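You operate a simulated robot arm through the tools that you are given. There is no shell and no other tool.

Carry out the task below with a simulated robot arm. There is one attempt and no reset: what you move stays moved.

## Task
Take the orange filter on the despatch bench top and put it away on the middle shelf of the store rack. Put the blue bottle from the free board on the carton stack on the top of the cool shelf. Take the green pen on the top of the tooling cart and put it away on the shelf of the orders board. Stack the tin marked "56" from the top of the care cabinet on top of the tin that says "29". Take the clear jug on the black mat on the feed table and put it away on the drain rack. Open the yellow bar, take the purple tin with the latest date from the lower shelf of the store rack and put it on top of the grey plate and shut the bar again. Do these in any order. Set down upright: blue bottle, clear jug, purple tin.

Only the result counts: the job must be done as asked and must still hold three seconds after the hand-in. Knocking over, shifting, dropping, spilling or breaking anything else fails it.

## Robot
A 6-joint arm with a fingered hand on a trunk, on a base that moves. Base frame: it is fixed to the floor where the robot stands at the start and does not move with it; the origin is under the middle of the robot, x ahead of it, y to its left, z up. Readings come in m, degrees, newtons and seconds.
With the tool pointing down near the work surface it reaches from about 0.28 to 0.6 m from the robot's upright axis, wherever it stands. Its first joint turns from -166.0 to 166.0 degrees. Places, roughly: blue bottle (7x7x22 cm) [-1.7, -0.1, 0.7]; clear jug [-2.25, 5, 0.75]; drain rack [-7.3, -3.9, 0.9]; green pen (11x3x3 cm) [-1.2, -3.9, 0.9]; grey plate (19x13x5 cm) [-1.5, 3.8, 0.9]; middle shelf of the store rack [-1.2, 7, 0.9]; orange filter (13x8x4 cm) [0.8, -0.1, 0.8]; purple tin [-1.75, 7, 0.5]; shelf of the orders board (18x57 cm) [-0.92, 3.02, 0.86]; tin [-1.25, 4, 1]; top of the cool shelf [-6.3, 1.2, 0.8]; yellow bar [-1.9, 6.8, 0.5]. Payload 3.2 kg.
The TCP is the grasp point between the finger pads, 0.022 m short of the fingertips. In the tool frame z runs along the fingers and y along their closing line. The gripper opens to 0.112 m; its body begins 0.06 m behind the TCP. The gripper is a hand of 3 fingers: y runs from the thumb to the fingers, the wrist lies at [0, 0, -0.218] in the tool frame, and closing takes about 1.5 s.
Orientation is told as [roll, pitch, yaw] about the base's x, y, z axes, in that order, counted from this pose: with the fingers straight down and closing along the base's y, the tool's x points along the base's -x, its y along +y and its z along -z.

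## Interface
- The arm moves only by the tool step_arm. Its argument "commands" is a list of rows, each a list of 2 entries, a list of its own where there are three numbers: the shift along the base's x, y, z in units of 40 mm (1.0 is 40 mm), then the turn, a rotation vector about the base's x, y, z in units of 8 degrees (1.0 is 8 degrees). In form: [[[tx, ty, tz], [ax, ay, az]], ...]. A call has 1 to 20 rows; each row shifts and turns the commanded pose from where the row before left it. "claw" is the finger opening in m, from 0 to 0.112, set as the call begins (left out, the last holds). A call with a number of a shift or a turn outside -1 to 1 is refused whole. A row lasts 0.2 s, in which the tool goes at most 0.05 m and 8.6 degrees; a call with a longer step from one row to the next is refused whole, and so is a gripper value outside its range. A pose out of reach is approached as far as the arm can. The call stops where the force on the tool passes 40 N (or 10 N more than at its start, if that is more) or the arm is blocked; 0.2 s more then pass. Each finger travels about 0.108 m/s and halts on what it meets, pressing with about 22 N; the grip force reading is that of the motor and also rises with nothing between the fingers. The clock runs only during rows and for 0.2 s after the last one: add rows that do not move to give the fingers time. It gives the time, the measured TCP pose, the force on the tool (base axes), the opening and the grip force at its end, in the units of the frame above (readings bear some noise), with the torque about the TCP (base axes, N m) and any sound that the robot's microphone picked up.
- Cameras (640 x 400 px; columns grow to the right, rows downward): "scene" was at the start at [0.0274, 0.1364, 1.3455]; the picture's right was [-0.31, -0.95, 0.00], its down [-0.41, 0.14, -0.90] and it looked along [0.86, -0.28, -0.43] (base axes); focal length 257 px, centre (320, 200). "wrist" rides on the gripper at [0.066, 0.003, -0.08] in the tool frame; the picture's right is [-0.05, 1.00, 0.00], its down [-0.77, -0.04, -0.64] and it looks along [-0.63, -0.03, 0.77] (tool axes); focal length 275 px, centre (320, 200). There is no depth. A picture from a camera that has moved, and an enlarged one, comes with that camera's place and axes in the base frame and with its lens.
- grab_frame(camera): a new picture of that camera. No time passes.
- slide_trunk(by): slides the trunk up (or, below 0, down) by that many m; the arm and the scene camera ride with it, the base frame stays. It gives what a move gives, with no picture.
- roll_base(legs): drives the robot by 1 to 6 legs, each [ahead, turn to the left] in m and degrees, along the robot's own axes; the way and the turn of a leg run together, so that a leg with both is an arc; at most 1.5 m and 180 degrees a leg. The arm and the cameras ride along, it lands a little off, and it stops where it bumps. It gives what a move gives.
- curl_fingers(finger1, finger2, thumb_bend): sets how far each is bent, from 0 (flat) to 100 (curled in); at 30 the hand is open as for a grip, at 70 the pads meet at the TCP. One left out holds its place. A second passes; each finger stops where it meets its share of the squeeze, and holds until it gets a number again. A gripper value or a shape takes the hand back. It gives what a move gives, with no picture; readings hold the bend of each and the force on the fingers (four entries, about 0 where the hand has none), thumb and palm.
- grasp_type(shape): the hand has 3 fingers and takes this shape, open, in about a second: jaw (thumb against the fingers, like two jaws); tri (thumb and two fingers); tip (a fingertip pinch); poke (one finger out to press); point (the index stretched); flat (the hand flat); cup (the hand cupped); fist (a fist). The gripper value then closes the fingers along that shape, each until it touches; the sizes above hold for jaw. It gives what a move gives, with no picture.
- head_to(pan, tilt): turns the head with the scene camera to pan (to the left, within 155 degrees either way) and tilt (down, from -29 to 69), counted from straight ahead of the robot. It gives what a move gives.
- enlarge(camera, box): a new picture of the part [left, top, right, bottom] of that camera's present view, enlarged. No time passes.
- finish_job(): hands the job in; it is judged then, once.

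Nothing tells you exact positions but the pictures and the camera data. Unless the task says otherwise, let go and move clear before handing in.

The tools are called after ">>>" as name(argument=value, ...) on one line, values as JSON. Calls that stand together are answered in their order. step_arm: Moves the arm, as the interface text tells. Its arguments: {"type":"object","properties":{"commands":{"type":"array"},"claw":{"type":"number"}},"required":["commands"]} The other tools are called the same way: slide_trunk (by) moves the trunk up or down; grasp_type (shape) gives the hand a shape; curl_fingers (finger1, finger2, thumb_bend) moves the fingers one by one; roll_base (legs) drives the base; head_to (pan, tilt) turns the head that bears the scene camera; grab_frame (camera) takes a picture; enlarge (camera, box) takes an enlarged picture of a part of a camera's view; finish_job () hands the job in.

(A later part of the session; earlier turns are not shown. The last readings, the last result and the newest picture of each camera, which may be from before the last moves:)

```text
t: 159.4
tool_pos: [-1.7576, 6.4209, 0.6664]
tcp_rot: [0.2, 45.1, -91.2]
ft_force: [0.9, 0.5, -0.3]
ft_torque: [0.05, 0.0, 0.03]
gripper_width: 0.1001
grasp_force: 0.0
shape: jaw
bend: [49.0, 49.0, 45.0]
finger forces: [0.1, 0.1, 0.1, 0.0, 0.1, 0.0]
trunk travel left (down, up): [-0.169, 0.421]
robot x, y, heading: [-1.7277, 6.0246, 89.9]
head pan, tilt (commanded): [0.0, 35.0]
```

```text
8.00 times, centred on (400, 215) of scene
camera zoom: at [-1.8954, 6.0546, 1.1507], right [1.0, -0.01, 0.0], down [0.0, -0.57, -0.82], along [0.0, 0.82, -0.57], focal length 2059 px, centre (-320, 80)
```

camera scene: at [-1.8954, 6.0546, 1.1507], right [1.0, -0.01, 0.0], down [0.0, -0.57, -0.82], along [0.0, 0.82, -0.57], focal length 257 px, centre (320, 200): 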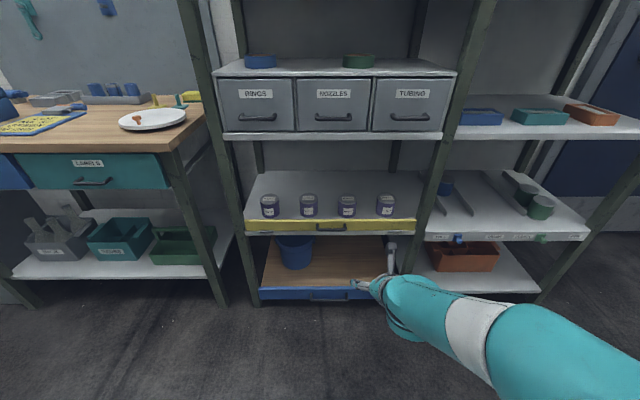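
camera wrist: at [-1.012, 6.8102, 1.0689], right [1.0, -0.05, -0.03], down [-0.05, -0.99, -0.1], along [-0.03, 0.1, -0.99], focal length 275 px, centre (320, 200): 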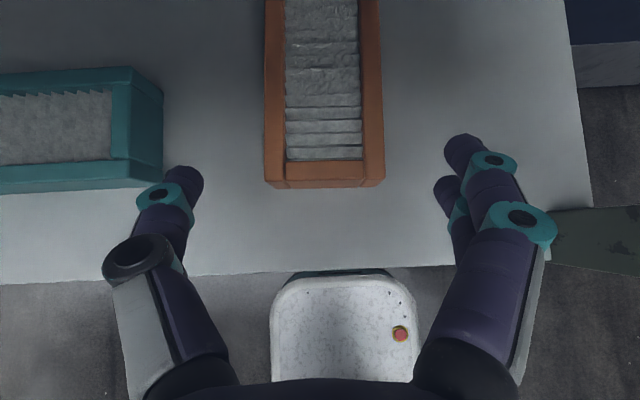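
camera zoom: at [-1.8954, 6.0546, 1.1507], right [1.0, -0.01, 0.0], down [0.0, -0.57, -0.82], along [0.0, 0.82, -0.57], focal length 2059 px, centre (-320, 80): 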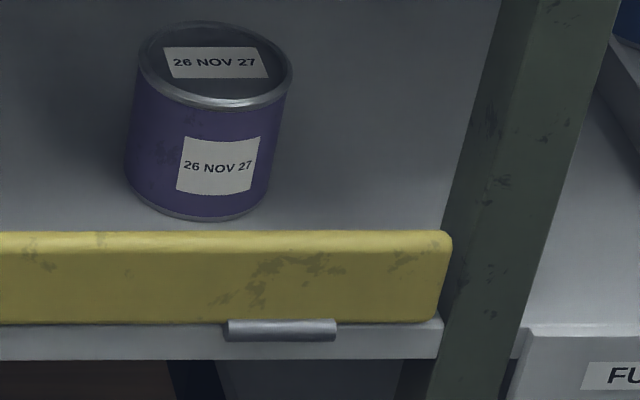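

The bar is a flap with two bottom hinges at z≈0.505; the handle rod is at x from -1.91 to -1.80, y≈6.732, z≈0.548. I'll shape the hand to one finger for pressing the handle down, and look at it.

>>> grasp_type(shape="poke")

>>> grab_frame(camera="wrist")

>>> enlarge(camera="scene", box=[320, 230, 480, 330])

```text
t: 160.3
tool_pos: [-1.7576, 6.4218, 0.665]
tcp_rot: [0.1, 45.1, -91.3]
ft_force: [-0.9, -0.1, -0.7]
ft_torque: [-0.01, 0.0, 0.02]
gripper_width: 0.0
grasp_force: 0.0
shape: poke
bend: [100.0, 100.0, 46.0]
finger forces: [0.0, 0.0, 0.0, 0.0, 0.0, 0.0]
trunk travel left (down, up): [-0.169, 0.421]
robot x, y, heading: [-1.7283, 6.0282, 89.5]
head pan, tilt (commanded): [0.0, 35.0]
```

```text
taken
camera wrist: at [-1.7562, 6.4115, 0.7689], right [1.0, -0.06, -0.03], down [-0.06, -0.99, -0.1], along [-0.03, 0.1, -0.99], focal length 275 px, centre (320, 200)
```

wrist: 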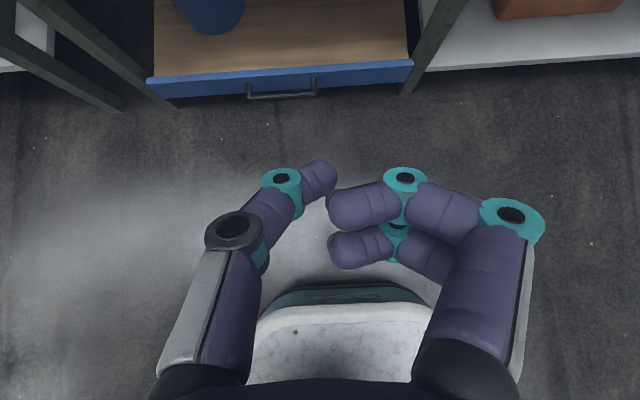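

```text
4.00 times, centred on (400, 280) of scene
camera zoom: at [-1.8954, 6.0546, 1.1508], right [1.0, -0.01, 0.0], down [0.0, -0.57, -0.82], along [0.0, 0.82, -0.57], focal length 1030 px, centre (0, -120)
```

zoom: 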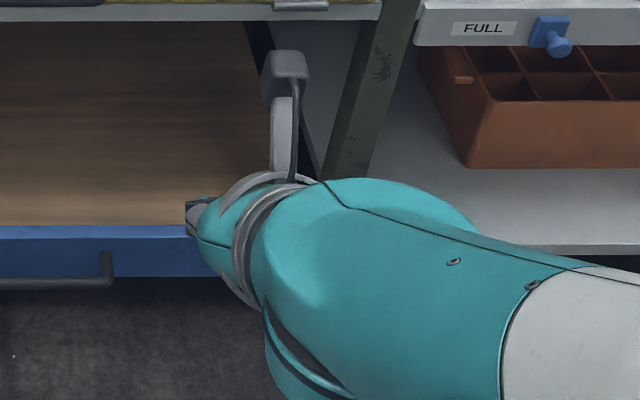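

>>> grasp_type(shape="point")

>>> grab_frame(camera="wrist")

```text
t: 161.2
tool_pos: [-1.7583, 6.4215, 0.6646]
tcp_rot: [0.2, 45.1, -91.2]
ft_force: [-0.1, 0.1, 0.3]
ft_torque: [0.0, 0.01, 0.02]
gripper_width: 0.0
grasp_force: 0.0
shape: point
bend: [27.0, 100.0, 50.0]
finger forces: [0.0, 0.0, 0.0, 0.1, 0.0, 0.0]
trunk travel left (down, up): [-0.169, 0.421]
robot x, y, heading: [-1.7284, 6.0258, 89.9]
head pan, tilt (commanded): [0.0, 35.0]
```

```text
taken
camera wrist: at [-1.7562, 6.4115, 0.7689], right [1.0, -0.06, -0.03], down [-0.06, -0.99, -0.1], along [-0.03, 0.1, -0.99], focal length 275 px, centre (320, 200)
```

wrist: 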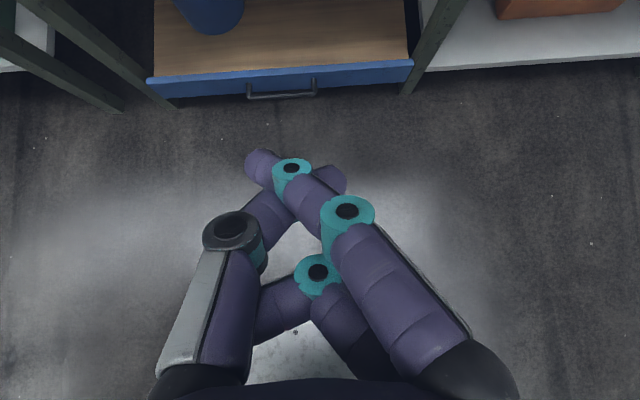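

I'll use the normal jaw and pinch the handle from the front with the tool level. First I pitch the tool up to horizontal, then roll it so the thumb is on top.

>>> grasp_type(shape="jaw")

>>> step_arm(commands=[[[-0.3, 0, 0], [0.94, 0, 0]], [[-0.3, 0, 0], [0.94, 0, 0]], [[-0.3, 0, 0], [0.94, 0, 0]], [[-0.3, 0, 0], [0.94, 0, 0]], [[-0.3, 0, 0], [0.94, 0, 0]], [[-0.3, 0, 0], [0.94, 0, 0]], [[0, 0, 0], [0, 0, 0]]], claw=0.08)

>>> grab_frame(camera="wrist")

>>> grab_frame(camera="scene")

```text
t: 162.1
tool_pos: [-1.7582, 6.4225, 0.6649]
tcp_rot: [0.1, 45.0, -91.2]
ft_force: [0.0, 0.4, 0.0]
ft_torque: [0.01, 0.01, 0.0]
gripper_width: 0.08
grasp_force: 0.0
shape: jaw
bend: [30.0, 78.0, 30.0]
finger forces: [0.1, 0.0, 0.0, 0.0, 0.0, 0.1]
trunk travel left (down, up): [-0.169, 0.421]
robot x, y, heading: [-1.7281, 6.0243, 89.7]
head pan, tilt (commanded): [0.0, 35.0]
```

```text
t: 163.7
tool_pos: [-1.8734, 6.4734, 0.7192]
tcp_rot: [-85.3, 89.1, -176.7]
ft_force: [-0.2, -0.3, 0.3]
ft_torque: [-0.02, 0.03, 0.01]
gripper_width: 0.0205
grasp_force: 0.2
shape: jaw
bend: [66.0, 80.0, 63.0]
finger forces: [0.0, 0.1, 0.1, 0.0, 0.0, 0.0]
out of reach, approached as far as the arm can: row 1, 2, 3, 4, 5, 6
trunk travel left (down, up): [-0.169, 0.421]
robot x, y, heading: [-1.7306, 6.0233, 89.7]
head pan, tilt (commanded): [0.0, 35.0]
```

```text
taken
camera wrist: at [-1.8713, 6.3925, 0.785], right [1.0, -0.02, -0.06], down [-0.06, -0.64, -0.77], along [-0.02, 0.77, -0.64], focal length 275 px, centre (320, 200)
```

wrist: 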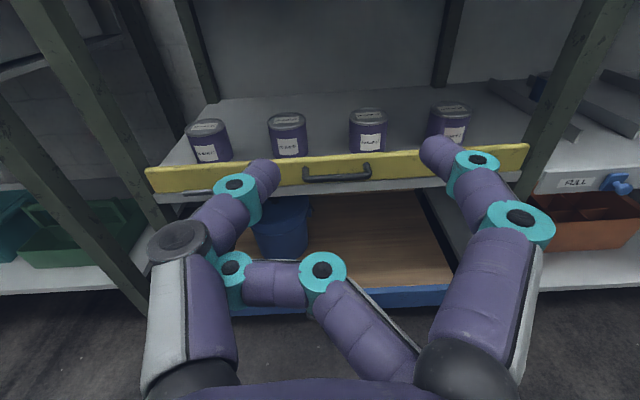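

```text
taken
camera scene: at [-1.8955, 6.0546, 1.1508], right [1.0, -0.01, 0.0], down [0.0, -0.57, -0.82], along [0.0, 0.82, -0.57], focal length 257 px, centre (320, 200)
```

scene: 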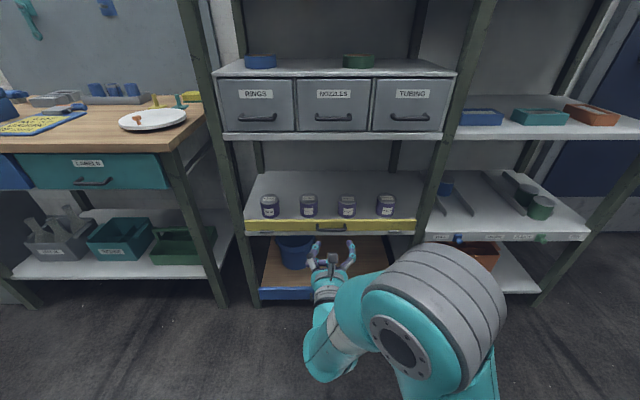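

The tool is level now. The second finger is still curled from the earlier shape, so I'll reopen the jaw fully.

>>> step_arm(commands=[[[0, 0, 0], [0, 0, 0]], [[0, 0, 0], [0, 0, 0]], [[0, 0, 0], [0, 0, 0]], [[0, 0, 0], [0, 0, 0]], [[0, 0, 0], [0, 0, 0]], [[0, 0, 0], [0, 0, 0]]], claw=0.112)

>>> grab_frame(camera="wrist")

```text
t: 165.1
tool_pos: [-1.8731, 6.4733, 0.719]
tcp_rot: [-82.6, 89.1, -174.0]
ft_force: [0.1, -0.3, 0.0]
ft_torque: [0.02, -0.02, 0.04]
gripper_width: 0.08
grasp_force: 0.0
shape: jaw
bend: [30.0, 73.0, 32.0]
finger forces: [0.0, 0.0, 0.0, 0.1, 0.1, 0.0]
trunk travel left (down, up): [-0.169, 0.421]
robot x, y, heading: [-1.7298, 6.0296, 89.7]
head pan, tilt (commanded): [0.0, 35.0]
```

```text
taken
camera wrist: at [-1.8709, 6.3927, 0.7851], right [1.0, -0.02, -0.06], down [-0.06, -0.64, -0.77], along [-0.02, 0.77, -0.64], focal length 275 px, centre (320, 200)
```

wrist: 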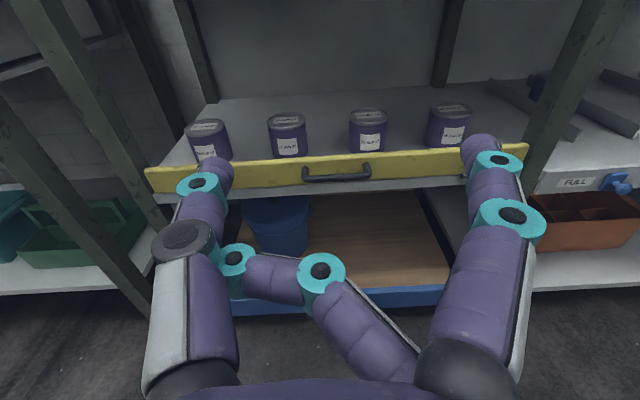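

Finger 2 is caught behind the thumb. I'll untangle it by curling it in, flattening the thumb, then opening it.

>>> curl_fingers(finger1=30, finger2=100, thumb_bend=0)

>>> curl_fingers(finger2=30)

>>> grab_frame(camera="wrist")

```text
t: 166.1
tool_pos: [-1.8729, 6.4724, 0.7178]
tcp_rot: [-82.6, 89.2, -173.9]
ft_force: [-0.9, -0.8, -0.4]
ft_torque: [0.01, 0.0, -0.02]
gripper_width: 0.1172
grasp_force: 0.1
shape: fingers
bend: [30.0, 81.0, 18.0]
finger forces: [0.0, 0.0, 0.1, 0.0, 0.0, 0.0]
trunk travel left (down, up): [-0.169, 0.421]
robot x, y, heading: [-1.7289, 6.0248, 89.8]
head pan, tilt (commanded): [0.0, 35.0]
```

```text
t: 167.1
tool_pos: [-1.8713, 6.4734, 0.7179]
tcp_rot: [-82.6, 89.2, -174.0]
ft_force: [-0.5, -1.0, 0.0]
ft_torque: [0.01, 0.02, -0.01]
gripper_width: 0.1223
grasp_force: 0.0
shape: fingers
bend: [30.0, 75.0, 14.0]
finger forces: [0.1, 0.0, 0.0, 0.0, 0.0, 0.1]
trunk travel left (down, up): [-0.169, 0.421]
robot x, y, heading: [-1.7323, 6.0263, 89.8]
head pan, tilt (commanded): [0.0, 35.0]
```

```text
taken
camera wrist: at [-1.8709, 6.3927, 0.7851], right [1.0, -0.02, -0.06], down [-0.06, -0.64, -0.77], along [-0.02, 0.77, -0.64], focal length 275 px, centre (320, 200)
```

wrist: 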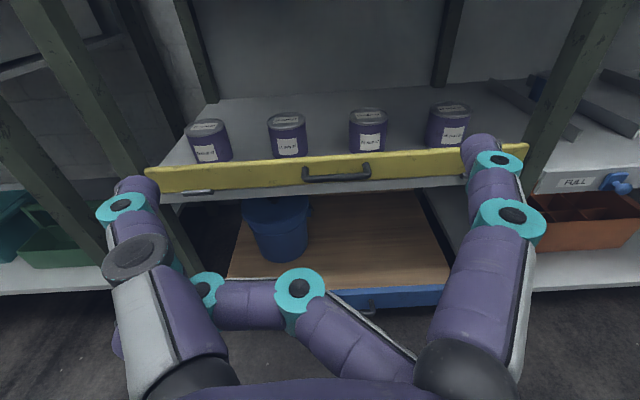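

>>> enlarge(camera="wrist", box=[80, 160, 400, 360])

>>> enlarge(camera="scene", box=[270, 210, 400, 291])

```text
2.00 times, centred on (240, 260) of wrist
camera zoom: at [-1.8709, 6.3927, 0.7851], right [1.0, -0.02, -0.06], down [-0.06, -0.64, -0.77], along [-0.02, 0.77, -0.64], focal length 551 px, centre (480, 80)
```

zoom: 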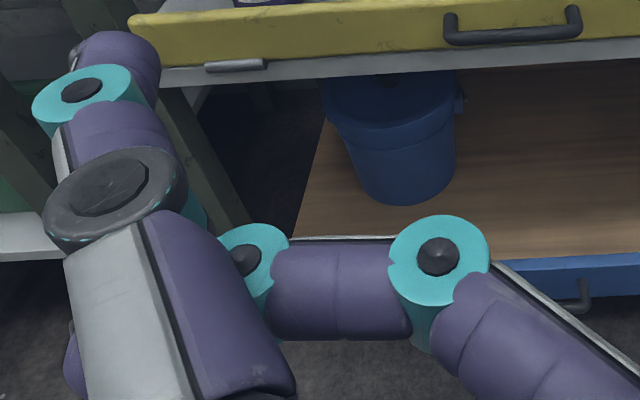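

```text
4.92 times, centred on (335, 250) of scene
camera zoom: at [-1.8955, 6.0546, 1.1508], right [1.0, -0.01, 0.0], down [0.0, -0.57, -0.82], along [0.0, 0.82, -0.57], focal length 1267 px, centre (246, -49)
```

zoom: 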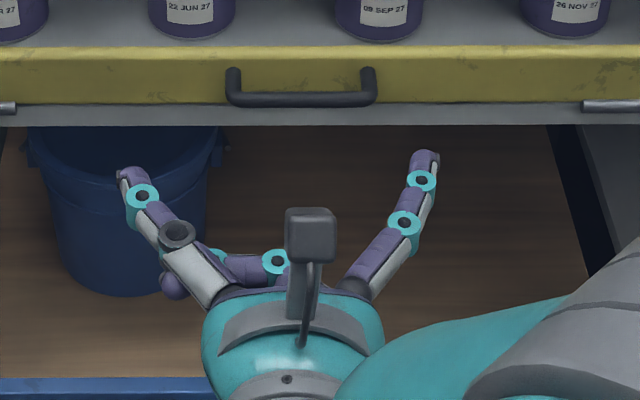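

>>> curl_fingers(thumb_bend=50, finger2=100)

>>> curl_fingers(thumb_bend=50, finger2=100)

>>> grab_frame(camera="wrist")

```text
t: 168.1
tool_pos: [-1.8727, 6.473, 0.7181]
tcp_rot: [-82.6, 89.1, -174.0]
ft_force: [0.5, 0.4, 0.1]
ft_torque: [0.0, -0.03, -0.01]
gripper_width: 0.0759
grasp_force: 0.0
shape: fingers
bend: [30.0, 87.0, 50.0]
finger forces: [0.0, 0.1, 0.0, 0.1, 0.0, 0.1]
trunk travel left (down, up): [-0.169, 0.421]
robot x, y, heading: [-1.7283, 6.0296, 89.8]
head pan, tilt (commanded): [0.0, 35.0]
```

```text
t: 169.1
tool_pos: [-1.8731, 6.4733, 0.7179]
tcp_rot: [-82.5, 89.1, -173.8]
ft_force: [0.0, -0.1, -0.5]
ft_torque: [0.0, -0.02, -0.01]
gripper_width: 0.0757
grasp_force: 0.1
shape: fingers
bend: [30.0, 87.0, 50.0]
finger forces: [0.0, 0.0, 0.0, 0.0, 0.1, 0.1]
trunk travel left (down, up): [-0.169, 0.421]
robot x, y, heading: [-1.7306, 6.0297, 89.7]
head pan, tilt (commanded): [0.0, 35.0]
```

```text
taken
camera wrist: at [-1.8709, 6.3927, 0.7851], right [1.0, -0.02, -0.06], down [-0.06, -0.64, -0.77], along [-0.02, 0.77, -0.64], focal length 275 px, centre (320, 200)
```

wrist: 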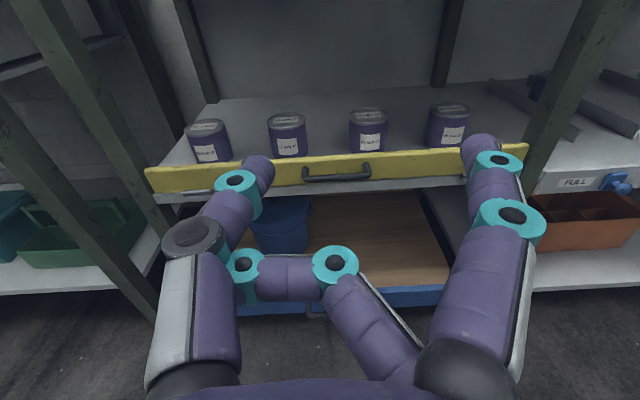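

>>> curl_fingers(thumb_bend=85, finger2=100)

>>> curl_fingers(thumb_bend=85, finger2=100)

>>> grab_frame(camera="wrist")

```text
t: 170.1
tool_pos: [-1.872, 6.4737, 0.7186]
tcp_rot: [-82.5, 89.1, -174.0]
ft_force: [0.7, 0.0, 0.4]
ft_torque: [0.0, 0.0, 0.0]
gripper_width: 0.0365
grasp_force: 0.2
shape: fingers
bend: [30.0, 96.0, 85.0]
finger forces: [0.1, 0.0, 0.0, 0.0, 0.0, 0.2]
trunk travel left (down, up): [-0.169, 0.421]
robot x, y, heading: [-1.7276, 6.0252, 89.7]
head pan, tilt (commanded): [0.0, 35.0]
```

```text
t: 171.1
tool_pos: [-1.8724, 6.4741, 0.7185]
tcp_rot: [-82.6, 89.0, -174.0]
ft_force: [0.7, -0.2, -0.5]
ft_torque: [0.02, 0.0, 0.01]
gripper_width: 0.0365
grasp_force: 0.0
shape: fingers
bend: [30.0, 96.0, 85.0]
finger forces: [0.0, 0.0, 0.0, 0.0, 0.0, 0.0]
trunk travel left (down, up): [-0.169, 0.421]
robot x, y, heading: [-1.7261, 6.0262, 89.7]
head pan, tilt (commanded): [0.0, 35.0]
```

```text
taken
camera wrist: at [-1.8709, 6.3927, 0.7851], right [1.0, -0.02, -0.06], down [-0.06, -0.64, -0.77], along [-0.02, 0.77, -0.64], focal length 275 px, centre (320, 200)
```

wrist: 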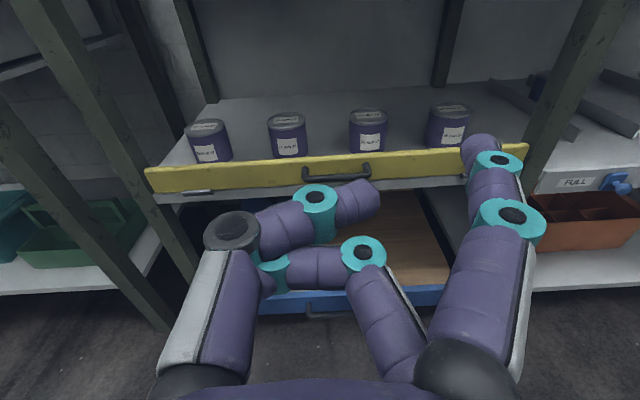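

>>> curl_fingers(thumb_bend=100, finger2=100)

>>> curl_fingers(thumb_bend=100, finger2=100)

>>> grab_frame(camera="wrist")

```text
t: 172.1
tool_pos: [-1.8739, 6.4734, 0.7195]
tcp_rot: [-82.5, 89.1, -173.9]
ft_force: [0.0, 0.6, -0.2]
ft_torque: [0.02, -0.01, 0.01]
gripper_width: 0.0367
grasp_force: 0.1
shape: fingers
bend: [30.0, 99.0, 98.0]
finger forces: [0.0, 0.0, 0.0, 0.0, 0.1, 0.1]
trunk travel left (down, up): [-0.169, 0.421]
robot x, y, heading: [-1.73, 6.0277, 89.6]
head pan, tilt (commanded): [0.0, 35.0]
```

```text
t: 173.1
tool_pos: [-1.8718, 6.4725, 0.7188]
tcp_rot: [-82.7, 89.1, -174.0]
ft_force: [0.0, 1.2, 0.2]
ft_torque: [0.01, 0.0, 0.0]
gripper_width: 0.0366
grasp_force: 0.1
shape: fingers
bend: [30.0, 99.0, 98.0]
finger forces: [0.1, 0.0, 0.1, 0.1, 0.1, 0.0]
trunk travel left (down, up): [-0.169, 0.421]
robot x, y, heading: [-1.7272, 6.0264, 89.8]
head pan, tilt (commanded): [0.0, 35.0]
```

```text
taken
camera wrist: at [-1.8709, 6.3927, 0.7851], right [1.0, -0.02, -0.06], down [-0.06, -0.64, -0.77], along [-0.02, 0.77, -0.64], focal length 275 px, centre (320, 200)
```

wrist: 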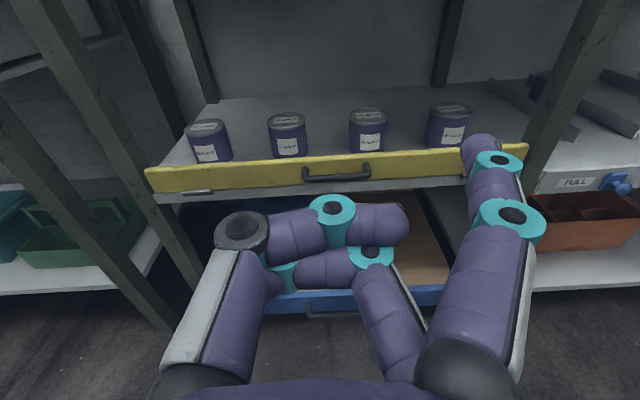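

>>> curl_fingers(thumb_bend=60)

>>> grab_frame(camera="wrist")

```text
t: 174.1
tool_pos: [-1.8728, 6.4736, 0.7194]
tcp_rot: [-82.6, 89.1, -173.8]
ft_force: [-0.2, 0.0, -0.2]
ft_torque: [0.0, -0.03, -0.02]
gripper_width: 0.0581
grasp_force: 0.1
shape: fingers
bend: [30.0, 93.0, 60.0]
finger forces: [0.0, 0.1, 0.0, 0.0, 0.0, 0.0]
trunk travel left (down, up): [-0.169, 0.421]
robot x, y, heading: [-1.7261, 6.0247, 89.8]
head pan, tilt (commanded): [0.0, 35.0]
```

```text
taken
camera wrist: at [-1.8709, 6.3927, 0.7851], right [1.0, -0.02, -0.06], down [-0.06, -0.64, -0.77], along [-0.02, 0.77, -0.64], focal length 275 px, centre (320, 200)
```

wrist: 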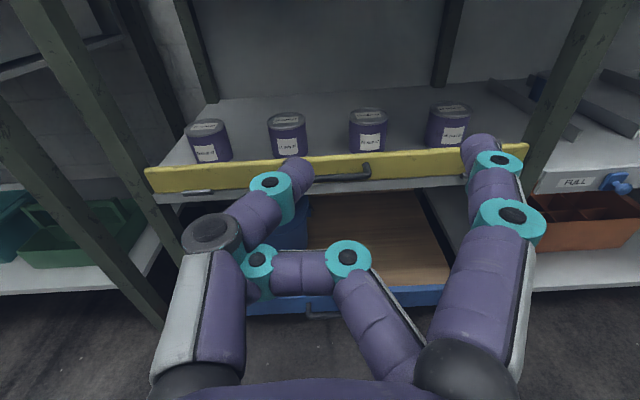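

>>> curl_fingers(finger1=30, thumb_bend=0, finger2=20)

>>> curl_fingers(finger1=30, thumb_bend=0, finger2=20)

>>> curl_fingers(finger1=30, thumb_bend=0, finger2=20)

>>> grab_frame(camera="wrist")

```text
t: 175.1
tool_pos: [-1.8722, 6.4721, 0.7201]
tcp_rot: [-82.6, 89.2, -173.9]
ft_force: [0.3, 0.4, 1.0]
ft_torque: [0.0, 0.01, 0.07]
gripper_width: 0.1223
grasp_force: 0.0
shape: fingers
bend: [30.0, 74.0, 14.0]
finger forces: [0.0, 0.0, 0.0, 0.0, 0.0, 0.1]
trunk travel left (down, up): [-0.169, 0.421]
robot x, y, heading: [-1.7286, 6.0278, 89.7]
head pan, tilt (commanded): [0.0, 35.0]
```

```text
t: 176.1
tool_pos: [-1.8732, 6.4729, 0.719]
tcp_rot: [-82.6, 89.1, -174.1]
ft_force: [0.1, -0.2, 0.3]
ft_torque: [0.0, -0.01, -0.01]
gripper_width: 0.1221
grasp_force: 0.1
shape: fingers
bend: [30.0, 74.0, 14.0]
finger forces: [0.0, 0.1, 0.0, 0.0, 0.1, 0.0]
trunk travel left (down, up): [-0.169, 0.421]
robot x, y, heading: [-1.7271, 6.0265, 89.7]
head pan, tilt (commanded): [0.0, 35.0]
```

```text
t: 177.1
tool_pos: [-1.872, 6.4745, 0.7184]
tcp_rot: [-82.6, 89.2, -174.0]
ft_force: [0.2, 0.0, 1.4]
ft_torque: [-0.02, 0.02, 0.04]
gripper_width: 0.1222
grasp_force: 0.1
shape: fingers
bend: [30.0, 74.0, 14.0]
finger forces: [0.0, 0.1, 0.0, 0.0, 0.1, 0.1]
trunk travel left (down, up): [-0.169, 0.421]
robot x, y, heading: [-1.7292, 6.026, 89.9]
head pan, tilt (commanded): [0.0, 35.0]
```

```text
taken
camera wrist: at [-1.8709, 6.3927, 0.7851], right [1.0, -0.02, -0.06], down [-0.06, -0.64, -0.77], along [-0.02, 0.77, -0.64], focal length 275 px, centre (320, 200)
```

wrist: 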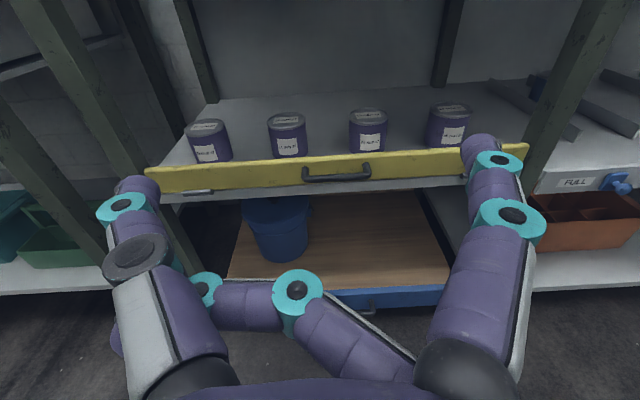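

>>> grasp_type(shape="poke")

>>> step_arm(commands=[[[0, 0, 0], [0, 0, 0]], [[0, 0, 0], [0, 0, 0]], [[0, 0, 0], [0, 0, 0]], [[0, 0, 0], [0, 0, 0]]])

>>> grab_frame(camera="wrist")

```text
t: 178.0
tool_pos: [-1.8722, 6.4739, 0.7189]
tcp_rot: [-82.6, 89.1, -174.0]
ft_force: [-0.5, -0.2, 0.8]
ft_torque: [0.01, -0.01, 0.0]
gripper_width: 0.0001
grasp_force: 0.0
shape: poke
bend: [100.0, 100.0, 45.0]
finger forces: [0.1, 0.0, 0.0, 0.0, 0.0, 0.0]
trunk travel left (down, up): [-0.169, 0.421]
robot x, y, heading: [-1.7302, 6.027, 89.7]
head pan, tilt (commanded): [0.0, 35.0]
```

```text
t: 179.0
tool_pos: [-1.8718, 6.4733, 0.7193]
tcp_rot: [-82.7, 89.0, -174.0]
ft_force: [-0.3, 0.7, -0.3]
ft_torque: [0.0, 0.0, 0.04]
gripper_width: 0.0
grasp_force: 0.1
shape: poke
bend: [100.0, 100.0, 45.0]
finger forces: [0.1, 0.0, 0.1, 0.1, 0.1, 0.0]
trunk travel left (down, up): [-0.169, 0.421]
robot x, y, heading: [-1.7284, 6.0238, 89.9]
head pan, tilt (commanded): [0.0, 35.0]
```

```text
taken
camera wrist: at [-1.8709, 6.3927, 0.7851], right [1.0, -0.02, -0.06], down [-0.06, -0.64, -0.77], along [-0.02, 0.77, -0.64], focal length 275 px, centre (320, 200)
```

wrist: 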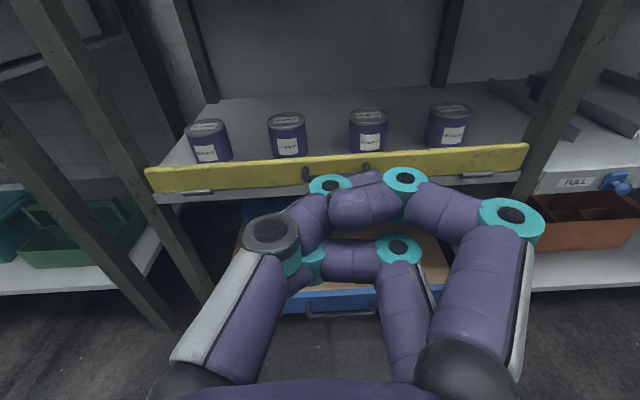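

>>> curl_fingers(finger1=100, finger2=100, thumb_bend=0)

>>> curl_fingers(finger1=100, finger2=100, thumb_bend=0)

>>> grab_frame(camera="wrist")

```text
t: 180.0
tool_pos: [-1.8727, 6.4738, 0.7175]
tcp_rot: [-82.6, 89.2, -173.8]
ft_force: [-0.4, 0.6, -0.5]
ft_torque: [0.01, 0.02, -0.03]
gripper_width: 0.0487
grasp_force: 0.1
shape: fingers
bend: [100.0, 83.0, 18.0]
finger forces: [0.1, 0.0, 0.0, 0.1, 0.0, 0.0]
trunk travel left (down, up): [-0.169, 0.421]
robot x, y, heading: [-1.7297, 6.027, 89.5]
head pan, tilt (commanded): [0.0, 35.0]
```

```text
t: 181.0
tool_pos: [-1.8732, 6.4737, 0.7178]
tcp_rot: [-82.7, 89.1, -174.1]
ft_force: [-0.2, 0.2, -0.4]
ft_torque: [0.04, 0.0, -0.02]
gripper_width: 0.049
grasp_force: 0.0
shape: fingers
bend: [100.0, 83.0, 18.0]
finger forces: [0.0, 0.0, 0.0, 0.0, 0.1, 0.0]
trunk travel left (down, up): [-0.169, 0.421]
robot x, y, heading: [-1.7305, 6.0235, 89.8]
head pan, tilt (commanded): [0.0, 35.0]
```

```text
taken
camera wrist: at [-1.8709, 6.3927, 0.7851], right [1.0, -0.02, -0.06], down [-0.06, -0.64, -0.77], along [-0.02, 0.77, -0.64], focal length 275 px, centre (320, 200)
```

wrist: 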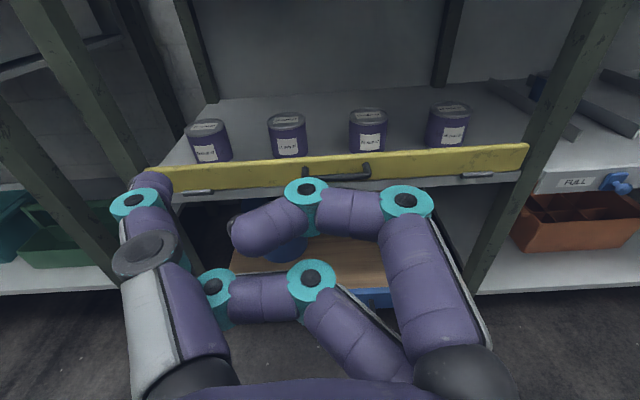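

>>> grasp_type(shape="flat")

>>> step_arm(commands=[[[0, 0, 0], [0, 0, 0]], [[0, 0, 0], [0, 0, 0]], [[0, 0, 0], [0, 0, 0]], [[0, 0, 0], [0, 0, 0]]])

>>> grab_frame(camera="wrist")

```text
t: 181.9
tool_pos: [-1.8712, 6.4727, 0.7177]
tcp_rot: [-82.6, 89.0, -174.0]
ft_force: [-1.0, 0.5, -0.1]
ft_torque: [0.03, -0.02, 0.02]
gripper_width: 0.0002
grasp_force: 0.1
shape: flat
bend: [10.0, 20.0, 18.0]
finger forces: [0.0, 0.1, 0.0, 0.0, 0.0, 0.1]
trunk travel left (down, up): [-0.169, 0.421]
robot x, y, heading: [-1.7292, 6.025, 89.7]
head pan, tilt (commanded): [0.0, 35.0]
```

```text
t: 182.9
tool_pos: [-1.8723, 6.4732, 0.7181]
tcp_rot: [-82.6, 89.1, -174.0]
ft_force: [0.7, 0.8, -0.1]
ft_torque: [0.0, -0.02, -0.01]
gripper_width: 0.0002
grasp_force: 0.0
shape: flat
bend: [10.0, 19.0, 18.0]
finger forces: [0.0, 0.0, 0.0, 0.0, 0.0, 0.0]
trunk travel left (down, up): [-0.169, 0.421]
robot x, y, heading: [-1.7306, 6.0276, 90.0]
head pan, tilt (commanded): [0.0, 35.0]
```

```text
taken
camera wrist: at [-1.8709, 6.3927, 0.7851], right [1.0, -0.02, -0.06], down [-0.06, -0.64, -0.77], along [-0.02, 0.77, -0.64], focal length 275 px, centre (320, 200)
```

wrist: 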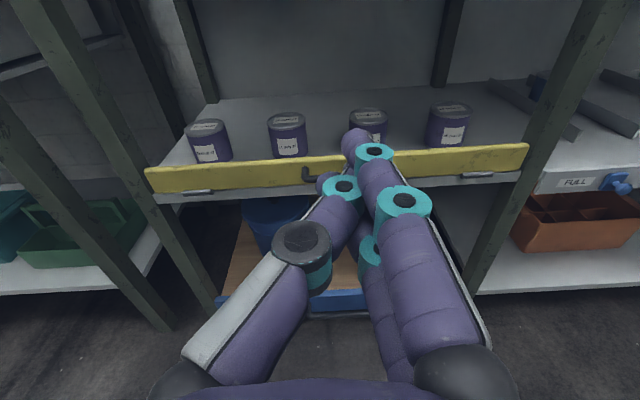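

The flat shape freed it. Back to the jaw shape.

>>> grasp_type(shape="jaw")

>>> step_arm(commands=[[[0, 0, 0], [0, 0, 0]], [[0, 0, 0], [0, 0, 0]], [[0, 0, 0], [0, 0, 0]], [[0, 0, 0], [0, 0, 0]]])

>>> grab_frame(camera="wrist")

```text
t: 183.8
tool_pos: [-1.8728, 6.4733, 0.7178]
tcp_rot: [-82.6, 89.1, -174.0]
ft_force: [0.2, -0.4, -0.5]
ft_torque: [0.0, 0.02, 0.02]
gripper_width: 0.1122
grasp_force: 0.0
shape: jaw
bend: [30.0, 30.0, 30.0]
finger forces: [0.0, 0.0, 0.0, 0.0, 0.0, 0.0]
trunk travel left (down, up): [-0.169, 0.421]
robot x, y, heading: [-1.7292, 6.0232, 89.7]
head pan, tilt (commanded): [0.0, 35.0]
```

```text
t: 184.8
tool_pos: [-1.8731, 6.4752, 0.7177]
tcp_rot: [-82.6, 89.2, -174.0]
ft_force: [0.0, 0.4, -0.1]
ft_torque: [-0.02, 0.0, 0.02]
gripper_width: 0.112
grasp_force: 0.0
shape: jaw
bend: [30.0, 30.0, 30.0]
finger forces: [0.0, 0.0, 0.0, 0.1, 0.0, 0.0]
trunk travel left (down, up): [-0.169, 0.421]
robot x, y, heading: [-1.7293, 6.0251, 89.5]
head pan, tilt (commanded): [0.0, 35.0]
```

```text
taken
camera wrist: at [-1.8709, 6.3927, 0.7851], right [1.0, -0.02, -0.06], down [-0.06, -0.64, -0.77], along [-0.02, 0.77, -0.64], focal length 275 px, centre (320, 200)
```

wrist: 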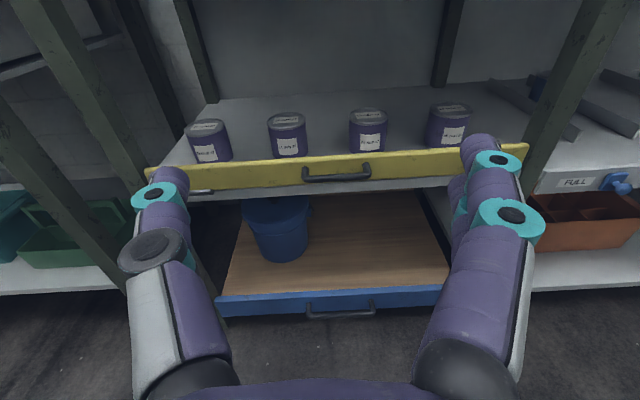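

The hand is normal again. Now I'll back the base slightly to give the arm room, roll the tool so the thumb is on top, and bring it in front of the handle at z≈0.548.

>>> roll_base(legs=[[-0.15, 0]])

>>> step_arm(commands=[[[0.03, 0.45, -0.35], [0, 0.94, 0]], [[0.03, 0.45, -0.35], [0, 0.94, 0]], [[0.03, 0.45, -0.35], [0, 0.94, 0]], [[0.03, 0.45, -0.35], [0, 0.94, 0]], [[0.03, 0.45, -0.35], [0, 0.94, 0]], [[0.03, 0.45, -0.35], [0, 0.94, 0]], [[0.03, 0.45, -0.35], [0, 0.94, 0]], [[0.03, 0.45, -0.35], [0, 0.94, 0]], [[0.03, 0.45, -0.35], [0, 0.94, 0]], [[0.03, 0.45, -0.35], [0, 0.94, 0]], [[0.03, 0.45, -0.35], [0, 0.94, 0]], [[0.03, 0.45, -0.35], [0, 0.94, 0]], [[0, 0, 0], [0, 0, 0]]], claw=0.08)

>>> grab_frame(camera="wrist")

>>> grab_frame(camera="scene")

```text
t: 186.2
tool_pos: [-1.8744, 6.3231, 0.7178]
tcp_rot: [-82.2, 89.1, -173.5]
ft_force: [-1.4, 0.2, -1.0]
ft_torque: [0.0, -0.02, 0.02]
gripper_width: 0.1122
grasp_force: 0.1
shape: jaw
bend: [30.0, 30.0, 30.0]
finger forces: [0.1, 0.1, 0.0, 0.0, 0.1, 0.0]
trunk travel left (down, up): [-0.169, 0.421]
robot x, y, heading: [-1.7292, 5.8748, 89.5]
head pan, tilt (commanded): [0.0, 35.0]
```

```text
t: 189.0
tool_pos: [-1.9547, 6.5264, 0.6041]
tcp_rot: [-88.4, -1.3, 179.7]
ft_force: [-0.7, -0.5, -0.6]
ft_torque: [0.01, 0.0, -0.03]
gripper_width: 0.0805
grasp_force: 0.1
shape: jaw
bend: [66.0, 66.0, 63.0]
finger forces: [0.0, 0.0, 0.0, 0.0, 0.0, 0.1]
out of reach, approached as far as the arm can: row 1, 2, 3, 4, 5, 6, 7, 8, 9, 10, 11, 12
trunk travel left (down, up): [-0.169, 0.421]
robot x, y, heading: [-1.7321, 5.8777, 89.8]
head pan, tilt (commanded): [0.0, 35.0]
```

```text
taken
camera wrist: at [-1.8902, 6.445, 0.6009], right [-0.07, -0.03, -1.0], down [-0.77, -0.63, 0.07], along [-0.63, 0.78, 0.02], focal length 275 px, centre (320, 200)
```

wrist: 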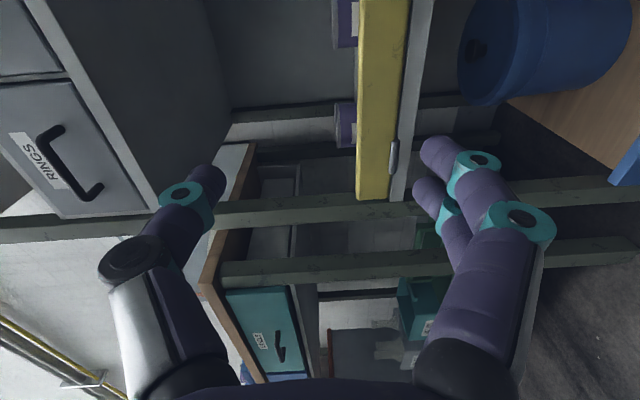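

```text
taken
camera scene: at [-1.8963, 5.9046, 1.1508], right [1.0, 0.0, 0.0], down [0.0, -0.57, -0.82], along [0.0, 0.82, -0.57], focal length 257 px, centre (320, 200)
```

scene: 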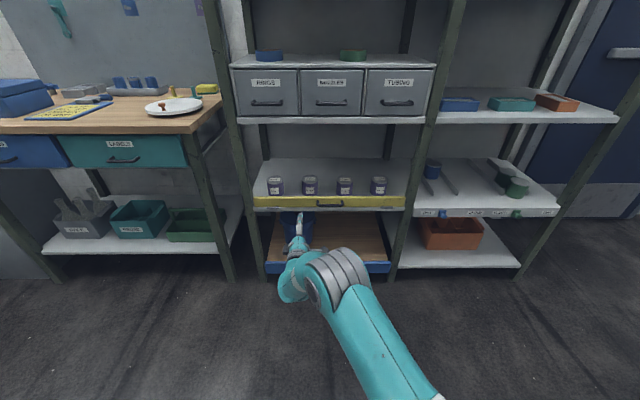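

Orientation is right. I'll lower the trunk a bit so the arm isn't at its limit, and shift right toward the handle.

>>> slide_trunk(by=-0.1)

>>> step_arm(commands=[[[0.6, -0.2, 0.2], [0, 0, 0]], [[0.6, -0.2, 0.2], [0, 0, 0]], [[0.6, -0.2, 0.2], [0, 0, 0]], [[0.6, -0.2, 0.2], [0, 0, 0]], [[0, 0, 0], [0, 0, 0]]])

```text
t: 190.3
tool_pos: [-1.9553, 6.5261, 0.5036]
tcp_rot: [-88.4, -1.1, 179.7]
ft_force: [0.2, 0.1, -0.5]
ft_torque: [0.0, -0.01, 0.0]
gripper_width: 0.0803
grasp_force: 0.0
shape: jaw
bend: [66.0, 66.0, 63.0]
finger forces: [0.0, 0.0, 0.1, 0.0, 0.0, 0.0]
trunk travel left (down, up): [-0.069, 0.521]
robot x, y, heading: [-1.728, 5.8782, 89.8]
head pan, tilt (commanded): [0.0, 35.0]
```

```text
t: 191.5
tool_pos: [-1.9233, 6.5076, 0.564]
tcp_rot: [-88.0, -1.1, 179.1]
ft_force: [-0.3, 0.6, -0.5]
ft_torque: [-0.01, 0.01, -0.05]
gripper_width: 0.0804
grasp_force: 0.1
shape: jaw
bend: [66.0, 66.0, 63.0]
finger forces: [0.0, 0.0, 0.1, 0.0, 0.0, 0.0]
out of reach, approached as far as the arm can: row 1, 2, 3, 4
trunk travel left (down, up): [-0.069, 0.521]
robot x, y, heading: [-1.7331, 5.878, 89.6]
head pan, tilt (commanded): [0.0, 35.0]
```

>>> step_arm(commands=[[[0.5, 0.6, 0], [0, 0, 0]], [[0.5, 0.6, 0], [0, 0, 0]], [[0.3, 0.6, 0], [0, 0, 0]], [[0, 0, 0], [0, 0, 0]]])

>>> grab_frame(camera="scene")

```text
t: 192.5
tool_pos: [-1.8946, 6.5885, 0.5764]
tcp_rot: [-88.1, -1.0, 179.4]
ft_force: [-0.8, -1.1, 0.1]
ft_torque: [0.02, 0.02, -0.03]
gripper_width: 0.0802
grasp_force: 0.1
shape: jaw
bend: [66.0, 66.0, 63.0]
finger forces: [0.1, 0.1, 0.0, 0.0, 0.1, 0.1]
out of reach, approached as far as the arm can: row 1, 2
trunk travel left (down, up): [-0.069, 0.521]
robot x, y, heading: [-1.7323, 5.8739, 89.7]
head pan, tilt (commanded): [0.0, 35.0]
```

```text
taken
camera scene: at [-1.8963, 5.9046, 1.0508], right [1.0, 0.0, 0.0], down [0.0, -0.57, -0.82], along [0.0, 0.82, -0.57], focal length 257 px, centre (320, 200)
```

scene: 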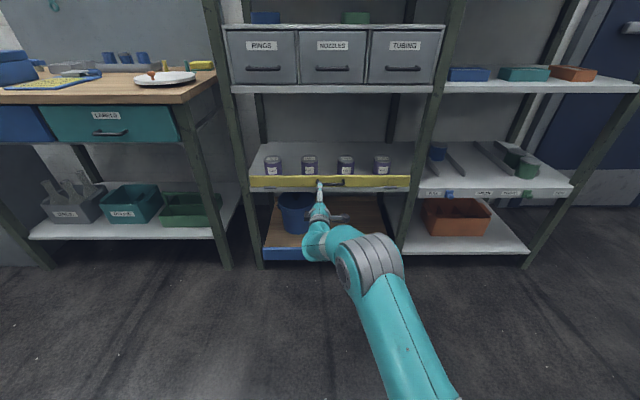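

Farther extension solves it. I continue toward the handle.

>>> step_arm(commands=[[[0.3, 0.5, -0.2], [0, 0, 0]], [[0.3, 0.5, -0.25], [0, 0, 0]], [[0.3, 0.5, -0.25], [0, 0, 0]], [[0, 0, 0], [0, 0, 0]]])

>>> grab_frame(camera="wrist")

>>> enlarge(camera="scene", box=[240, 140, 420, 253])

```text
t: 193.5
tool_pos: [-1.8622, 6.6504, 0.5492]
tcp_rot: [-88.2, -1.1, 179.2]
ft_force: [0.1, 0.5, 0.2]
ft_torque: [-0.04, -0.01, -0.01]
gripper_width: 0.0804
grasp_force: 0.0
shape: jaw
bend: [66.0, 66.0, 63.0]
finger forces: [0.1, 0.0, 0.1, 0.1, 0.0, 0.0]
out of reach, approached as far as the arm can: row 1
trunk travel left (down, up): [-0.069, 0.521]
robot x, y, heading: [-1.7316, 5.8789, 89.5]
head pan, tilt (commanded): [0.0, 35.0]
```

```text
taken
camera wrist: at [-1.7976, 6.5696, 0.5489], right [-0.07, -0.03, -1.0], down [-0.78, -0.62, 0.07], along [-0.63, 0.78, 0.02], focal length 275 px, centre (320, 200)
```

wrist: 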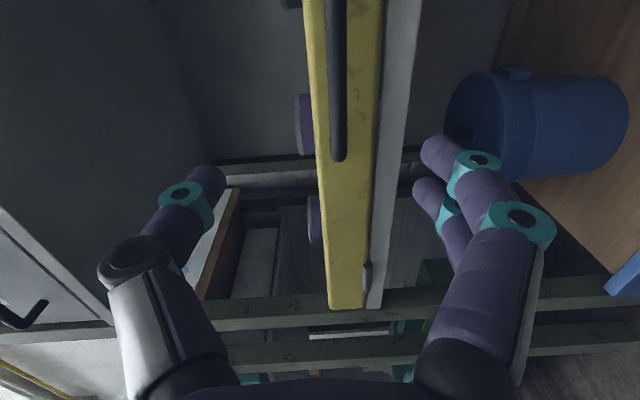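

```text
3.54 times, centred on (330, 196) of scene
camera zoom: at [-1.8963, 5.9046, 1.0508], right [1.0, 0.0, 0.0], down [0.0, -0.57, -0.82], along [0.0, 0.82, -0.57], focal length 911 px, centre (285, 212)
```

zoom: 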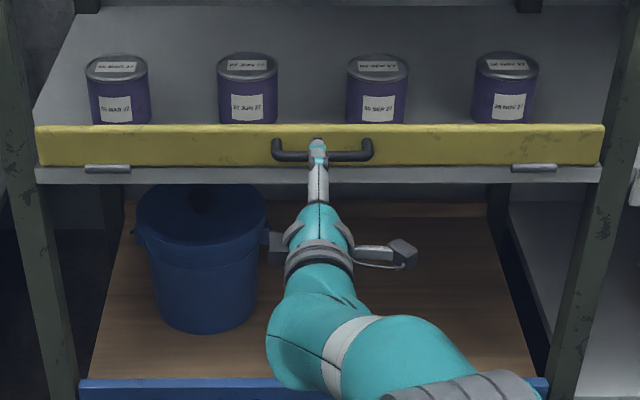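

The hand is lined up with the handle: thumb above the rod, fingers below. I'll advance 7.5 cm and pinch the rod.

>>> step_arm(commands=[[[0.1, 0.5, -0.15], [0, 0, 0]], [[0, 0.5, 0], [0, 0, 0]], [[0, 0.5, 0], [0, 0, 0]], [[0, 0.4, 0], [0, 0, 0]], [[0, 0, 0], [0, 0, 0]]])

>>> grab_frame(camera="wrist")

>>> enlarge(camera="scene", box=[280, 150, 380, 213])

```text
t: 194.7
tool_pos: [-1.8573, 6.6995, 0.5442]
tcp_rot: [-88.4, -1.2, 179.7]
ft_force: [0.2, -0.9, -1.1]
ft_torque: [-0.01, 0.0, 0.01]
gripper_width: 0.0802
grasp_force: 0.1
shape: jaw
bend: [66.0, 66.0, 63.0]
finger forces: [0.0, 0.0, 0.0, 0.0, 0.0, 0.1]
out of reach, approached as far as the arm can: row 3, 4
trunk travel left (down, up): [-0.069, 0.521]
robot x, y, heading: [-1.7295, 5.8769, 89.8]
head pan, tilt (commanded): [0.0, 35.0]
```

```text
taken
camera wrist: at [-1.7923, 6.6184, 0.5421], right [-0.07, -0.03, -1.0], down [-0.77, -0.63, 0.07], along [-0.63, 0.78, 0.02], focal length 275 px, centre (320, 200)
```

wrist: 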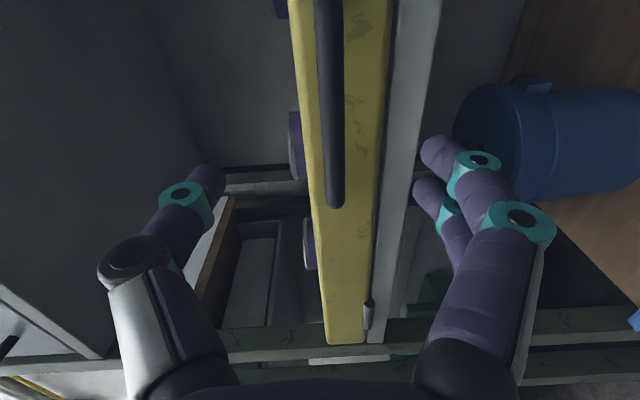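

```text
6.35 times, centred on (330, 182) of scene
camera zoom: at [-1.8963, 5.9046, 1.0508], right [1.0, 0.0, 0.0], down [0.0, -0.57, -0.82], along [0.0, 0.82, -0.57], focal length 1634 px, centre (256, 318)
```

zoom: 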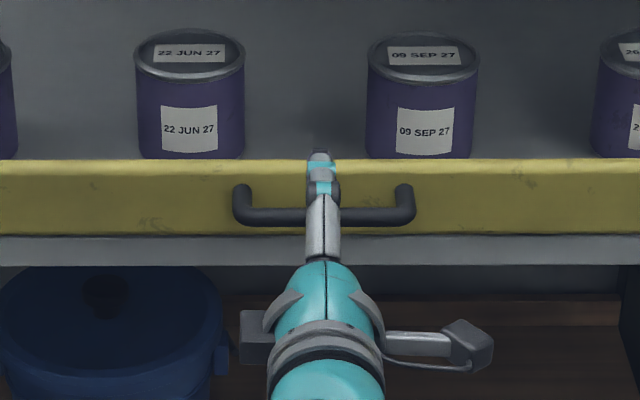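

>>> roll_base(legs=[[0.03, 0]])

>>> grab_frame(camera="wrist")

>>> enlarge(camera="scene", box=[280, 150, 380, 213])

```text
t: 195.5
tool_pos: [-1.8576, 6.7291, 0.5447]
tcp_rot: [-88.4, -1.2, 179.7]
ft_force: [0.2, -0.9, 0.3]
ft_torque: [0.04, -0.04, -0.01]
gripper_width: 0.0804
grasp_force: 0.0
shape: jaw
bend: [66.0, 66.0, 63.0]
finger forces: [0.1, 0.0, 0.0, 0.0, 0.0, 0.1]
trunk travel left (down, up): [-0.069, 0.521]
robot x, y, heading: [-1.7331, 5.9071, 89.7]
head pan, tilt (commanded): [0.0, 35.0]
```

```text
taken
camera wrist: at [-1.7921, 6.6482, 0.5422], right [-0.07, -0.03, -1.0], down [-0.77, -0.63, 0.07], along [-0.63, 0.78, 0.02], focal length 275 px, centre (320, 200)
```

wrist: 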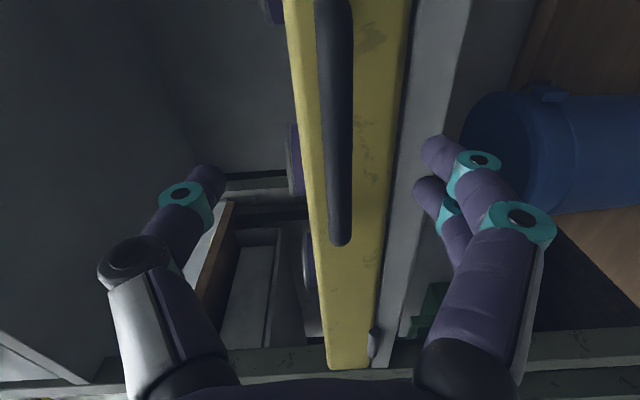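

```text
6.35 times, centred on (330, 182) of scene
camera zoom: at [-1.8961, 5.9345, 1.0508], right [1.0, 0.0, 0.0], down [0.0, -0.57, -0.82], along [0.0, 0.82, -0.57], focal length 1634 px, centre (256, 318)
```

zoom: 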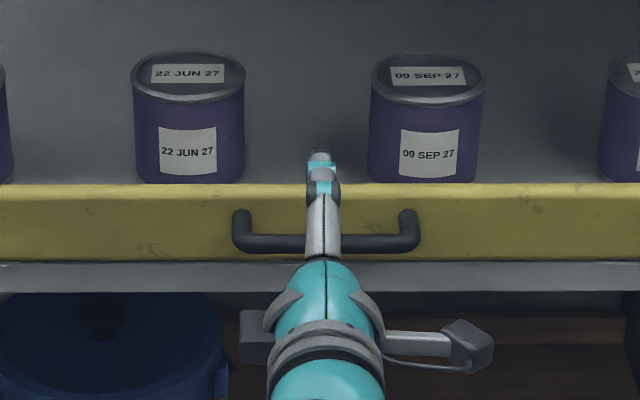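

>>> step_arm(commands=[[[0, 0.1, -0.18], [0, 0, 0]], [[0, 0, 0], [0, 0, 0]]])

>>> step_arm(commands=[[[0, 0, 0], [0, 0, 0]], [[0, 0, 0], [0, 0, 0]], [[0, 0, 0], [0, 0, 0]], [[0, 0, 0], [0, 0, 0]], [[0, 0, 0], [0, 0, 0]], [[0, 0, 0], [0, 0, 0]]], claw=0.0)

>>> grab_frame(camera="wrist")

```text
t: 196.1
tool_pos: [-1.8565, 6.7296, 0.5443]
tcp_rot: [-88.4, -1.1, 179.7]
ft_force: [-0.5, 0.0, 0.4]
ft_torque: [-0.04, -0.01, 0.0]
gripper_width: 0.0804
grasp_force: 0.0
shape: jaw
bend: [66.0, 66.0, 63.0]
finger forces: [0.0, 0.0, 0.0, 0.0, 0.0, 0.1]
out of reach, approached as far as the arm can: row 1
trunk travel left (down, up): [-0.069, 0.521]
robot x, y, heading: [-1.7325, 5.9057, 89.5]
head pan, tilt (commanded): [0.0, 35.0]
```

```text
t: 197.5
tool_pos: [-1.8573, 6.7288, 0.5452]
tcp_rot: [-88.3, -1.1, 179.7]
ft_force: [-0.8, -4.2, -1.3]
ft_torque: [-0.07, -0.02, -0.02]
gripper_width: 0.0065
grasp_force: 22.4
shape: jaw
bend: [73.0, 73.0, 68.0]
finger forces: [9.8, 9.6, 0.1, 0.0, 17.9, 0.0]
trunk travel left (down, up): [-0.069, 0.521]
robot x, y, heading: [-1.7282, 5.9029, 89.9]
head pan, tilt (commanded): [0.0, 35.0]
```

```text
taken
camera wrist: at [-1.7922, 6.6481, 0.5423], right [-0.07, -0.03, -1.0], down [-0.77, -0.63, 0.07], along [-0.63, 0.78, 0.02], focal length 275 px, centre (320, 200)
```

wrist: 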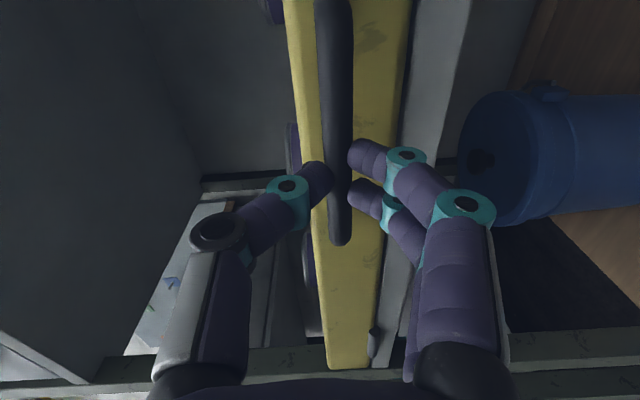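

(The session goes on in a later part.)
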